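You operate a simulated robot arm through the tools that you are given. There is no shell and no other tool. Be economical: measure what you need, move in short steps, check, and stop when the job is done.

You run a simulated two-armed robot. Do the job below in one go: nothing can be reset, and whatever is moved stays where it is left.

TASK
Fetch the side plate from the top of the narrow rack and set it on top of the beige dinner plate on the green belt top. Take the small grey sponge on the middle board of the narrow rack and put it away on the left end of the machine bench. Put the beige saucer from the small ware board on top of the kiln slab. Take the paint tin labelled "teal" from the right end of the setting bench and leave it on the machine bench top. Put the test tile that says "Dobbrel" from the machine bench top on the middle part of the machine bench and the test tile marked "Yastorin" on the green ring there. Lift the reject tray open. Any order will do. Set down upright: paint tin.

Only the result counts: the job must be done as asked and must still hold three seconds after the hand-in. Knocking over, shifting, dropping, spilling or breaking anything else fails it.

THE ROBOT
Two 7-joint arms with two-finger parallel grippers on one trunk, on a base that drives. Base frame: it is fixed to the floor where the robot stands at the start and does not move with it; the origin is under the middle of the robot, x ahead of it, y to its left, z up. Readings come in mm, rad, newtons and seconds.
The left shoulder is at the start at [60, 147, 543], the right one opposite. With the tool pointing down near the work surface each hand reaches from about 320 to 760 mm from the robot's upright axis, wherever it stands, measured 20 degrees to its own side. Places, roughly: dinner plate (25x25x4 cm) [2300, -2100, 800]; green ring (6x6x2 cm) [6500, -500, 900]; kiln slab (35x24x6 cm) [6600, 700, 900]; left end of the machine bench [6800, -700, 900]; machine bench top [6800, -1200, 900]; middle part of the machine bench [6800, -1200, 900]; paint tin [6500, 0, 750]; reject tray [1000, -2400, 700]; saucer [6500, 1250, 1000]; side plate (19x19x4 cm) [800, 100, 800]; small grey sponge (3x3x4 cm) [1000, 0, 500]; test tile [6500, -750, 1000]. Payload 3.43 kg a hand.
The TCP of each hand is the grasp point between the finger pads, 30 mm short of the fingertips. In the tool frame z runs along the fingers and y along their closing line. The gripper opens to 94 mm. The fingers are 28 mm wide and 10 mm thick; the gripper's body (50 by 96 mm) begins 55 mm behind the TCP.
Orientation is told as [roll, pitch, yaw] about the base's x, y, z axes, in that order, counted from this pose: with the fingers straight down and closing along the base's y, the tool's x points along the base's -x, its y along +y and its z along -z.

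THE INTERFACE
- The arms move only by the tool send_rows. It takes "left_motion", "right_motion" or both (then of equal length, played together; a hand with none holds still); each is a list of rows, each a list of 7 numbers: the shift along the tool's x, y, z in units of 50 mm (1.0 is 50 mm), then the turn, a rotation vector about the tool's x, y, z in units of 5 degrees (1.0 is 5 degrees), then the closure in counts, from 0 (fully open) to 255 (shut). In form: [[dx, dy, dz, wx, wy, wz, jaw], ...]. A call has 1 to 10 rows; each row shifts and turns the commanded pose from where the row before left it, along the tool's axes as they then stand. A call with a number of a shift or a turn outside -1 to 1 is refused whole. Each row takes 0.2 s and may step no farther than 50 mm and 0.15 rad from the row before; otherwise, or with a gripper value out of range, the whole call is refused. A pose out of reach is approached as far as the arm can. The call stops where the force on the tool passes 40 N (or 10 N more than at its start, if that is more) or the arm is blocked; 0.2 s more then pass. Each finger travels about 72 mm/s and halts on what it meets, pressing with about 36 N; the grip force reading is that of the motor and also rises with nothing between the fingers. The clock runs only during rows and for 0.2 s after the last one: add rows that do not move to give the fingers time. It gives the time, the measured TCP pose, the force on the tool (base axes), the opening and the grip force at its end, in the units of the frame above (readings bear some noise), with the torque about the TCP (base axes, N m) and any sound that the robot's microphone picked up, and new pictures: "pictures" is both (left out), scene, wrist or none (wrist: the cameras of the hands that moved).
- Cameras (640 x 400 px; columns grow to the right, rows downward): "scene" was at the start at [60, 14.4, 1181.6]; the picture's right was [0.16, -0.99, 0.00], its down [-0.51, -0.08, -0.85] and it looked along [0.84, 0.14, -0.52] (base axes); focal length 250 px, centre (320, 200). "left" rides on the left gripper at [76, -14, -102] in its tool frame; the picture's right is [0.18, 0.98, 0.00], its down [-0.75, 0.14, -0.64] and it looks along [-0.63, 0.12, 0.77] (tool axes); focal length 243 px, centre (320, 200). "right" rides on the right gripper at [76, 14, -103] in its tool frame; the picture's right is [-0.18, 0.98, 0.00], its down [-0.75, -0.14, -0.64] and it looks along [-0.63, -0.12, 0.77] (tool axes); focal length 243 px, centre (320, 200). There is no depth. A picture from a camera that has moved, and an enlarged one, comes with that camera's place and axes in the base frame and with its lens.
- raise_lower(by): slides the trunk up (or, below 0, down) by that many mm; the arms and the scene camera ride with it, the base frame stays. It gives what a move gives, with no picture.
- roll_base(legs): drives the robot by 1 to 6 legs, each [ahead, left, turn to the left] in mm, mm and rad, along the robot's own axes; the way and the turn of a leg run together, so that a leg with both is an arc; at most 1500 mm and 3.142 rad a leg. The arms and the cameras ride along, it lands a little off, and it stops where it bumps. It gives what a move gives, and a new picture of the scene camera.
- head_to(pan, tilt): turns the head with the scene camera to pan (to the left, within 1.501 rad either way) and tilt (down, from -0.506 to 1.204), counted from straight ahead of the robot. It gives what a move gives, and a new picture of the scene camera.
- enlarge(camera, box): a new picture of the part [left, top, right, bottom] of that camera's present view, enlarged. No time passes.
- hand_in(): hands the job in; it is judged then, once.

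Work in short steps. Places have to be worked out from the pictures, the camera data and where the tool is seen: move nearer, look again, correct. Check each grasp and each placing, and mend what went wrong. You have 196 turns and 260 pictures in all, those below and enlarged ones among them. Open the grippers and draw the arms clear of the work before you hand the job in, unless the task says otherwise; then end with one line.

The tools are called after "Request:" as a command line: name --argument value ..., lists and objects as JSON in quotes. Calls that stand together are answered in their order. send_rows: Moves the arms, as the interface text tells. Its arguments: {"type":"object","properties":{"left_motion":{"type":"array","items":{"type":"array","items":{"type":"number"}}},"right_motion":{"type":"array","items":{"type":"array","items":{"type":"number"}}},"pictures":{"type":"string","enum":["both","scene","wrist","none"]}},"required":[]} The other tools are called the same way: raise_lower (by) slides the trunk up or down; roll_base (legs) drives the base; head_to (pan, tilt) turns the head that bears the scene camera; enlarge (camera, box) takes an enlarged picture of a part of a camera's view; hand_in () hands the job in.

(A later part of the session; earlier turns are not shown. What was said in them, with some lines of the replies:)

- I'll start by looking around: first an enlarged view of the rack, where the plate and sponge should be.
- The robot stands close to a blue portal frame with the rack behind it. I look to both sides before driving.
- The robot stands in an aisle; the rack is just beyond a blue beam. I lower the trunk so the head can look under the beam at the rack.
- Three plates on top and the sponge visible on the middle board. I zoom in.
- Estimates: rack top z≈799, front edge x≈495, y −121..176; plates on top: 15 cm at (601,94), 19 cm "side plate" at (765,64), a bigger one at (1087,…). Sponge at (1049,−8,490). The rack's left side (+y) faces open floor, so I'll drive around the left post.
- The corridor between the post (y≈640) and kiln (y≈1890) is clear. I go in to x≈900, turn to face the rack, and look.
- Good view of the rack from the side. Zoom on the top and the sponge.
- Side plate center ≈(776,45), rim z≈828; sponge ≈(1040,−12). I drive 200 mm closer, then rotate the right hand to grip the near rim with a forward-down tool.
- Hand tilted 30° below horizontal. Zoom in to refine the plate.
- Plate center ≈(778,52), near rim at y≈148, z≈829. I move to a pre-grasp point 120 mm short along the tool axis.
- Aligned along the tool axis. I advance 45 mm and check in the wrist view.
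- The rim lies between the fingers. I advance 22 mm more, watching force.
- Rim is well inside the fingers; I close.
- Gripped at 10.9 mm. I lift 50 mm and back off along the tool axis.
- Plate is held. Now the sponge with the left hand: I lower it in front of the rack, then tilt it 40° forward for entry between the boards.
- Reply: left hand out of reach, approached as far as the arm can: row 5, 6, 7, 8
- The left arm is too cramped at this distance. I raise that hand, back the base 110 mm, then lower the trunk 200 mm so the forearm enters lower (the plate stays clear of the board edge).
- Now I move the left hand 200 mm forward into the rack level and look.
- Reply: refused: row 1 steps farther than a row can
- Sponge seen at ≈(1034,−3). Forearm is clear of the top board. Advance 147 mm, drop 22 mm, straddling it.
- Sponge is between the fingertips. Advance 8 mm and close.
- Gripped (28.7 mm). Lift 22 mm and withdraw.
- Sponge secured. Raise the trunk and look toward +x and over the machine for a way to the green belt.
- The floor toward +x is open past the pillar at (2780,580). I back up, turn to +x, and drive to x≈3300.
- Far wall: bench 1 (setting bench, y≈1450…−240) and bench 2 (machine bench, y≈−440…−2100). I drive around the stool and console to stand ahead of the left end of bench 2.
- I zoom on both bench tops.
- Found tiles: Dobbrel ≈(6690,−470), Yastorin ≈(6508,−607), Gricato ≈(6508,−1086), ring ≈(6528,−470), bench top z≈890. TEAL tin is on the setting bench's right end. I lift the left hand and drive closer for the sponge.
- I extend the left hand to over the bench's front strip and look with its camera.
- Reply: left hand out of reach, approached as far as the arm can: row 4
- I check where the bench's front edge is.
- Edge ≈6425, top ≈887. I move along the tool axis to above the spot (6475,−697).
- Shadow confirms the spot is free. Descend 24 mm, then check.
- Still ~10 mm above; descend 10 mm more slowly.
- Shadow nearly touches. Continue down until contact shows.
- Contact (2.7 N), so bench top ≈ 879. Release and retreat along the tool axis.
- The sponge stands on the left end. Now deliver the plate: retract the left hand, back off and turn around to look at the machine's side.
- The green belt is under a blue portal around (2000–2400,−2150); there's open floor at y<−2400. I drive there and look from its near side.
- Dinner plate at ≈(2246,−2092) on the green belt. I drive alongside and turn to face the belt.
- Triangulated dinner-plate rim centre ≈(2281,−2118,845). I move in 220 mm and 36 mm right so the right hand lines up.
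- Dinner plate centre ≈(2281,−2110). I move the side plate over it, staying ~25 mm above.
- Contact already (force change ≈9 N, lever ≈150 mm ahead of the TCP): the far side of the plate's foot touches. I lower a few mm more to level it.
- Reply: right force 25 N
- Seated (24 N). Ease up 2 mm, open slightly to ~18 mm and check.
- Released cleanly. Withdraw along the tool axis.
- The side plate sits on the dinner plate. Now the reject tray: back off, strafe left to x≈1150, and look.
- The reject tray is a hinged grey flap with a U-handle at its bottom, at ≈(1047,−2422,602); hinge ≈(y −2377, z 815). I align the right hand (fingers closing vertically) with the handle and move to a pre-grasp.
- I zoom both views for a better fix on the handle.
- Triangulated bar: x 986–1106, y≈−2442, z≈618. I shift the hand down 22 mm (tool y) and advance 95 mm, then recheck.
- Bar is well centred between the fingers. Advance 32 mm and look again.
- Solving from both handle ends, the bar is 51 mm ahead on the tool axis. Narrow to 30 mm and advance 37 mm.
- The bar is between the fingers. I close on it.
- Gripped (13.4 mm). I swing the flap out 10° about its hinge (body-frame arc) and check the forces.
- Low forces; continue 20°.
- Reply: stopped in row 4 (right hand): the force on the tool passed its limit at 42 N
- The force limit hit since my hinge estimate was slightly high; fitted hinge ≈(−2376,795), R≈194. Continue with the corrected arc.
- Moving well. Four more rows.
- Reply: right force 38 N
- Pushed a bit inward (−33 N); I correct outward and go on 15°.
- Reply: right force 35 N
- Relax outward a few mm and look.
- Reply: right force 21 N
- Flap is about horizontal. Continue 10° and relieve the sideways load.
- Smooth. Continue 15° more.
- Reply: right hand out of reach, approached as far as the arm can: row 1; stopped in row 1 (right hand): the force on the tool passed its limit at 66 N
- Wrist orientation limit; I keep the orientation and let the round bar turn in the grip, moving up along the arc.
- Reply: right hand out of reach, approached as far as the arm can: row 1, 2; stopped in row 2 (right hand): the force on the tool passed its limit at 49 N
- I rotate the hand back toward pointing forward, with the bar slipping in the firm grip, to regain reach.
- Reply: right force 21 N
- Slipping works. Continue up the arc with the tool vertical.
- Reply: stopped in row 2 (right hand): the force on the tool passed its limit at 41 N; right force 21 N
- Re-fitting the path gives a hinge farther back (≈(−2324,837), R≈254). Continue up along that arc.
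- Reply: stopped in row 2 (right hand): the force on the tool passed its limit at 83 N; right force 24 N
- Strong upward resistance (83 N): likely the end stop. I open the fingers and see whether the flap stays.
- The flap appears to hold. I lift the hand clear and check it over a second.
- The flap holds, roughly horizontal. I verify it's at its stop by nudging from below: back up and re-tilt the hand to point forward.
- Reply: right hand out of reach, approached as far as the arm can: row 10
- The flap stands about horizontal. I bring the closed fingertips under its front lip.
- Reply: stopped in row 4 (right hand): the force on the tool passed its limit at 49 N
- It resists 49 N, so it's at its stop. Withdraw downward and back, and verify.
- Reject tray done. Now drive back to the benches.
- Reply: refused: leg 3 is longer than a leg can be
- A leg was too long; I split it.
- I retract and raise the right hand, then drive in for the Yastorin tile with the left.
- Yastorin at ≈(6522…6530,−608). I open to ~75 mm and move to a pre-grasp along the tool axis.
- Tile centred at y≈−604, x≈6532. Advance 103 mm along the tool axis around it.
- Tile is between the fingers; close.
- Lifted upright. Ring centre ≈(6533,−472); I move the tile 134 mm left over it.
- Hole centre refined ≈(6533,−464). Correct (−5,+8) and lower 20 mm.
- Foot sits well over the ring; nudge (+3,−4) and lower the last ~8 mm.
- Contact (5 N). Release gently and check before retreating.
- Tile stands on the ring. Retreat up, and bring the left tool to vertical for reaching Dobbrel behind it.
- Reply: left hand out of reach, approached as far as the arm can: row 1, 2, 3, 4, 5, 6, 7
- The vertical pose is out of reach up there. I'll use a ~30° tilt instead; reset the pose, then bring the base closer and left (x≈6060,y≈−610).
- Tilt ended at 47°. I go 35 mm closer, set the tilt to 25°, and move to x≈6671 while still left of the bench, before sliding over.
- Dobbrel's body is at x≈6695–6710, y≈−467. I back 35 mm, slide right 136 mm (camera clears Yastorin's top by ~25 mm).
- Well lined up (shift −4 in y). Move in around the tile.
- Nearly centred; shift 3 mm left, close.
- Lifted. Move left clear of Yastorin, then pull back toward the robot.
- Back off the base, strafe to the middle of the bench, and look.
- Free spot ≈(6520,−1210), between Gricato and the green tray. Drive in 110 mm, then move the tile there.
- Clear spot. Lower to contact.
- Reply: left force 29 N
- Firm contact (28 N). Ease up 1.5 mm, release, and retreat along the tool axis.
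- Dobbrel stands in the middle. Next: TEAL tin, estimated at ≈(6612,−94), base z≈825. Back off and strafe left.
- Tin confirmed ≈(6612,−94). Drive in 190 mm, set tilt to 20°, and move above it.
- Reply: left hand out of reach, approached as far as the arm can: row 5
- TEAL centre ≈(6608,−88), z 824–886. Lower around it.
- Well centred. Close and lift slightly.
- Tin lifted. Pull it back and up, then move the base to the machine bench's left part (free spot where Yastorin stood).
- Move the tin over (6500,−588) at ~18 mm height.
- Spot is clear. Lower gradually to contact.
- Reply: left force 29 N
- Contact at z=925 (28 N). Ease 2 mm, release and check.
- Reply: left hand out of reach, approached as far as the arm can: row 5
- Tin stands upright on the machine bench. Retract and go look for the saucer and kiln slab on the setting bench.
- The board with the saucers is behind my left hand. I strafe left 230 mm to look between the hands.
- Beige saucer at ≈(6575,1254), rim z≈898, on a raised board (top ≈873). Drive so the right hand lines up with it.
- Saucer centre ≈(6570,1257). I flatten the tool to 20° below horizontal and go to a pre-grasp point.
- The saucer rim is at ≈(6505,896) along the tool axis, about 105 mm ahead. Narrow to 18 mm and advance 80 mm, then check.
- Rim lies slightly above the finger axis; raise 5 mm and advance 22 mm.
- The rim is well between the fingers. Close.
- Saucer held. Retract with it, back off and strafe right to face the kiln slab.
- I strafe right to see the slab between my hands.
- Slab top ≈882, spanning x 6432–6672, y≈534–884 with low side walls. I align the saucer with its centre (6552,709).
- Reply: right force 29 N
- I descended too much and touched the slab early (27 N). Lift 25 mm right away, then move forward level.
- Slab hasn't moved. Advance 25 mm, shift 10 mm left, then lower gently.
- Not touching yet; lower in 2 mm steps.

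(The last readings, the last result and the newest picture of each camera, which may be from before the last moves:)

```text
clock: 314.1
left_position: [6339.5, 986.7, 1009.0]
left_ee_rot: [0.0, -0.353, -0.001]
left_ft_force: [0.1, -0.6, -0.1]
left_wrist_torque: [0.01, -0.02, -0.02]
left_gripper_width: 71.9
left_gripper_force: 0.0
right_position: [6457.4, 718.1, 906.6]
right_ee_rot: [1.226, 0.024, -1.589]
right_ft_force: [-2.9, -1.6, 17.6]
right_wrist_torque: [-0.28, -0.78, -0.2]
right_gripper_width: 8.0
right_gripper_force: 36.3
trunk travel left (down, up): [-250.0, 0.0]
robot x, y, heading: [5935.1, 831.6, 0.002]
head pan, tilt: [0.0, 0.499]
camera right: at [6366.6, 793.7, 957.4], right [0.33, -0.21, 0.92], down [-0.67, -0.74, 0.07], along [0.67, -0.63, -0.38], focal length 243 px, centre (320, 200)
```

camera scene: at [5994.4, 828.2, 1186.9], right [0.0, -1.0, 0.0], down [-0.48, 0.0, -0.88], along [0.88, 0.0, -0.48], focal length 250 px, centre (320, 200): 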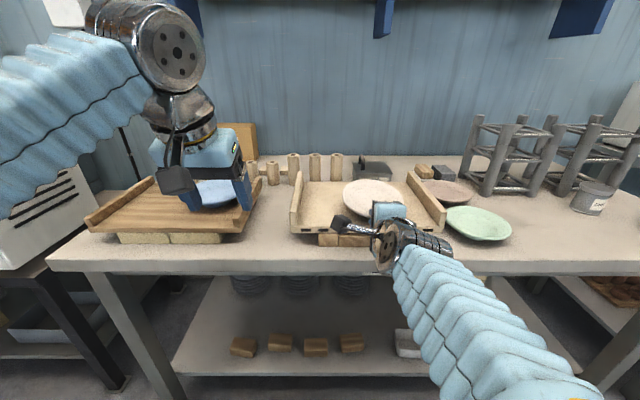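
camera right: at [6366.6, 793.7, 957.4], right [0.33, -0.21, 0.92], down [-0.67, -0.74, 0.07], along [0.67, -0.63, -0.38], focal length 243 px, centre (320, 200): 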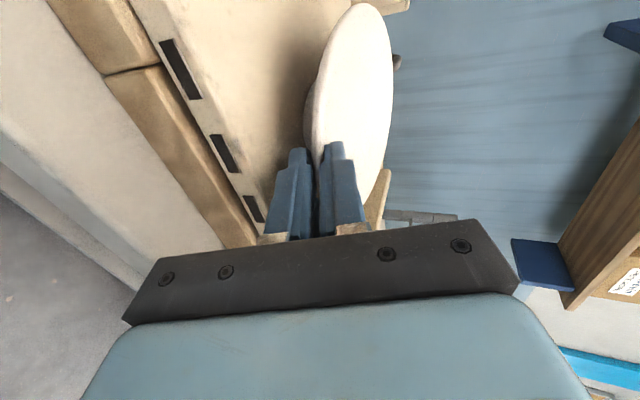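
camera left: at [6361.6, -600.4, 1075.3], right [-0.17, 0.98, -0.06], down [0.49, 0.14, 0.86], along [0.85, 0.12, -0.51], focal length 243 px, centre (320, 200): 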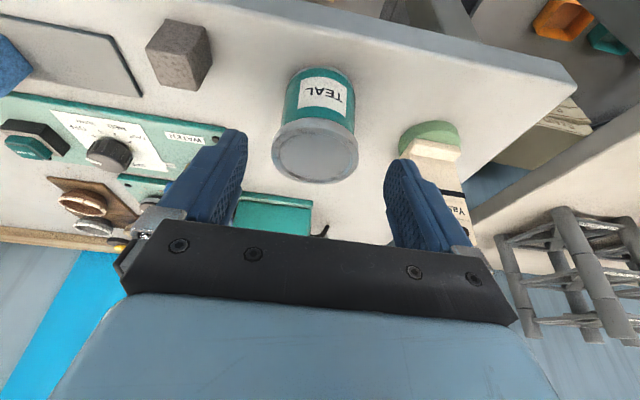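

Contact (≈20 N). Ease up 1 mm, open slightly, check.

Request:
send_rows --right_motion '[[0, 0.02, -0.007, 0, 0, 0, 255], [0, 0, 0, 0, 0, 0, 225], [0, 0, 0, 0, 0, 0, 206], [0, 0, 0, 0, 0, 0, 206]]' --pictures "none"

Request:
enlarge --camera "right" --box '[220, 20, 440, 220]'

```text
clock: 315.1
left_position: [6338.3, 985.7, 1007.9]
left_ee_rot: [0.002, -0.35, -0.002]
left_ft_force: [0.3, -0.4, 0.7]
left_wrist_torque: [0.01, 0.0, 0.0]
left_gripper_width: 72.0
left_gripper_force: 0.0
right_position: [6457.8, 718.0, 904.6]
right_ee_rot: [1.22, 0.022, -1.589]
right_ft_force: [0.0, 0.0, 0.5]
right_wrist_torque: [-0.01, -0.01, 0.05]
right_gripper_width: 19.0
right_gripper_force: 1.2
trunk travel left (down, up): [-250.0, 0.0]
robot x, y, heading: [5936.7, 829.0, -0.001]
head pan, tilt: [0.0, 0.499]
```

```text
2.00 times, centred on (330, 120) of right
camera zoom: at [6367.6, 793.7, 955.6], right [0.33, -0.21, 0.92], down [-0.66, -0.74, 0.07], along [0.67, -0.63, -0.39], focal length 485 px, centre (300, 360)
```

zoom: 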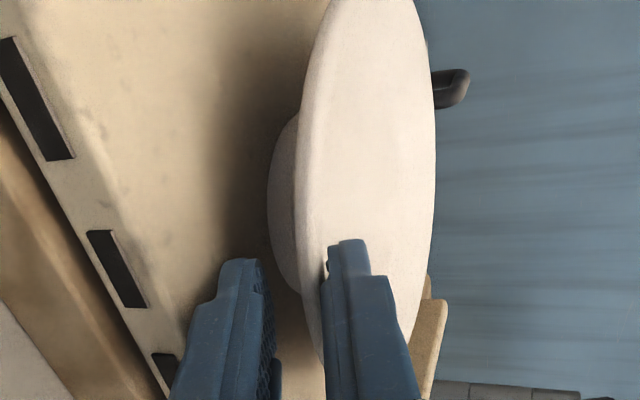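

Open a little more while raising 2.5 mm, then withdraw along the axis.

Request:
send_rows --right_motion '[[0, 0.05, 0, 0, 0, 0, 190], [0, 0, 0, 0, 0, 0, 190], [0, 0, -0.4, 0, 0, 0, 190], [0, 0, -0.8, 0, 0, 0, 190], [0, 0, -0.9, 0, 0, 0, 150], [0, 0, -0.9, 0, 0, 0, 120], [0, 0, -0.5, 0, 0, 0, 120]]'

Request:
enlarge --camera "scene" --box '[270, 140, 470, 270]'

```text
clock: 316.7
left_position: [6338.7, 986.0, 1008.8]
left_ee_rot: [0.001, -0.351, -0.002]
left_ft_force: [0.6, -0.1, 0.1]
left_wrist_torque: [0.01, 0.01, 0.0]
left_gripper_width: 71.9
left_gripper_force: 0.0
right_position: [6294.4, 720.2, 966.4]
right_ee_rot: [1.223, 0.023, -1.589]
right_ft_force: [0.3, 0.4, -0.7]
right_wrist_torque: [0.01, -0.01, 0.03]
right_gripper_width: 49.6
right_gripper_force: 0.0
trunk travel left (down, up): [-250.0, 0.0]
robot x, y, heading: [5933.1, 829.3, 0.002]
head pan, tilt: [0.0, 0.499]
camera scene: at [5997.1, 828.0, 1186.0], right [0.0, -1.0, 0.0], down [-0.48, 0.0, -0.88], along [0.88, 0.0, -0.48], focal length 250 px, centre (320, 200)
camera right: at [6203.3, 794.5, 1018.0], right [0.33, -0.21, 0.92], down [-0.66, -0.74, 0.07], along [0.67, -0.63, -0.39], focal length 243 px, centre (320, 200)
```

scene: 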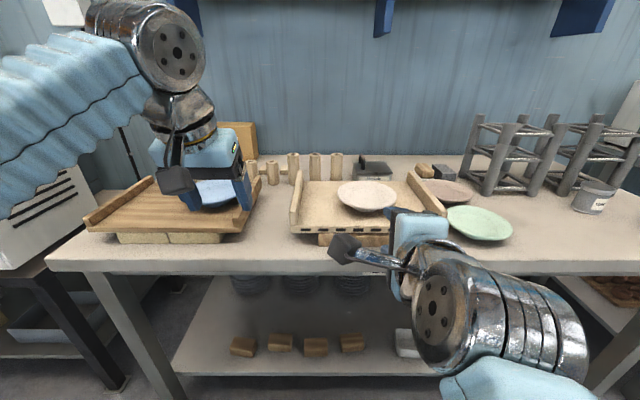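
right: 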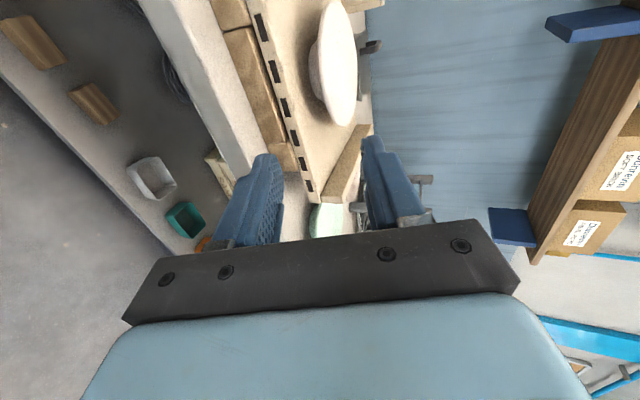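

```text
3.08 times, centred on (370, 205) of scene
camera zoom: at [5997.1, 828.0, 1186.0], right [0.0, -1.0, 0.0], down [-0.48, 0.0, -0.88], along [0.88, 0.0, -0.48], focal length 771 px, centre (166, 185)
```

zoom: 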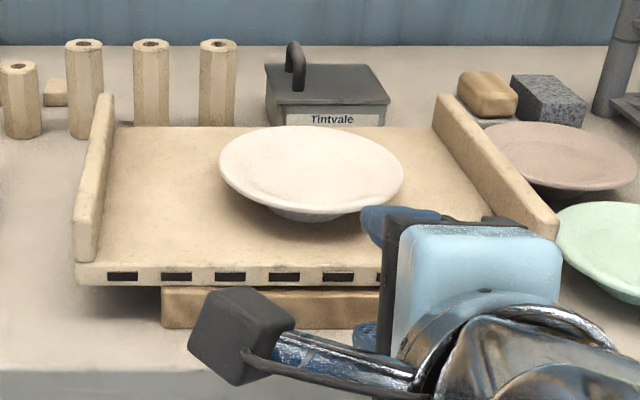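

All items are in place: the saucer rests on the kiln slab. I back the robot clear with open grippers.

Request:
roll_base --legs '[[-400, 0, 0], [0, -700, 0]]'

Request:
head_to --pan -0.3 --tilt 0.35

```text
clock: 322.7
left_position: [5942.6, 282.8, 1007.8]
left_ee_rot: [0.0, -0.351, 0.008]
left_ft_force: [-0.5, -0.3, -0.2]
left_wrist_torque: [0.03, 0.0, 0.0]
left_gripper_width: 71.9
left_gripper_force: 0.1
right_position: [5900.8, 15.3, 967.3]
right_ee_rot: [1.22, 0.022, -1.578]
right_ft_force: [-1.0, 0.9, 1.6]
right_wrist_torque: [0.01, -0.03, 0.01]
right_gripper_width: 49.5
right_gripper_force: 0.1
trunk travel left (down, up): [-250.0, 0.0]
robot x, y, heading: [5538.5, 122.3, 0.009]
head pan, tilt: [0.0, 0.499]
camera scene: at [5601.6, 122.3, 1186.0], right [0.01, -1.0, 0.0], down [-0.48, 0.0, -0.88], along [0.88, 0.01, -0.48], focal length 250 px, centre (320, 200)
```

scene: 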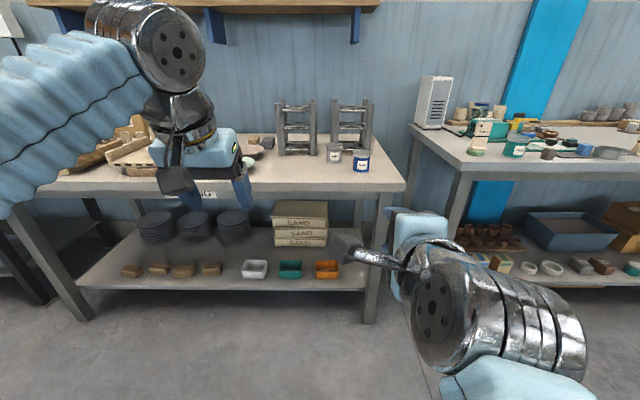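

```text
clock: 323.5
left_position: [5942.7, 283.1, 1007.7]
left_ee_rot: [0.0, -0.351, 0.006]
left_ft_force: [0.5, 0.3, -0.3]
left_wrist_torque: [0.01, 0.01, 0.0]
left_gripper_width: 71.7
left_gripper_force: 0.0
right_position: [5899.1, 14.4, 966.3]
right_ee_rot: [1.222, 0.022, -1.58]
right_ft_force: [-0.2, -1.2, 0.1]
right_wrist_torque: [0.01, 0.0, 0.02]
right_gripper_width: 49.7
right_gripper_force: 0.1
trunk travel left (down, up): [-250.0, 0.0]
robot x, y, heading: [5540.3, 124.5, 0.013]
head pan, tilt: [-0.3, 0.351]
camera scene: at [5599.8, 94.7, 1199.6], right [-0.29, -0.96, 0.0], down [-0.33, 0.1, -0.94], along [0.9, -0.27, -0.34], focal length 250 px, centre (320, 200)
```

scene: 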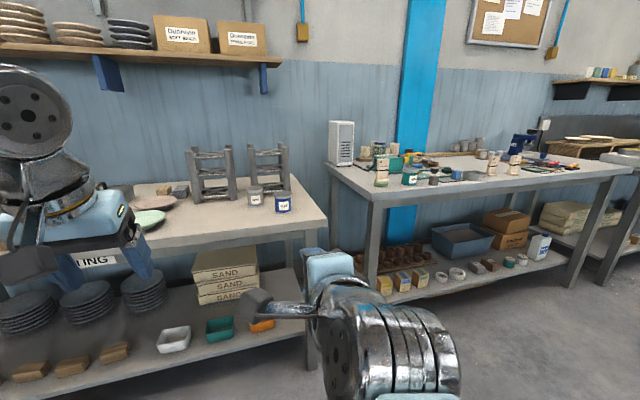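

Both benches look right: tiles, tin and sponge are standing as placed, and the arms are clear with grippers open. Handing in.

Request:
hand_in

```text
The job is handed in.
```

All seven parts of the job are done and handed in: side plate, sponge, saucer, teal tin and both test tiles are where you asked, and the reject tray is lifted to its stop. One thing to know: the saucer touched the kiln slab early at about 27 N, but I lifted it at once and the slab did not appear to move.
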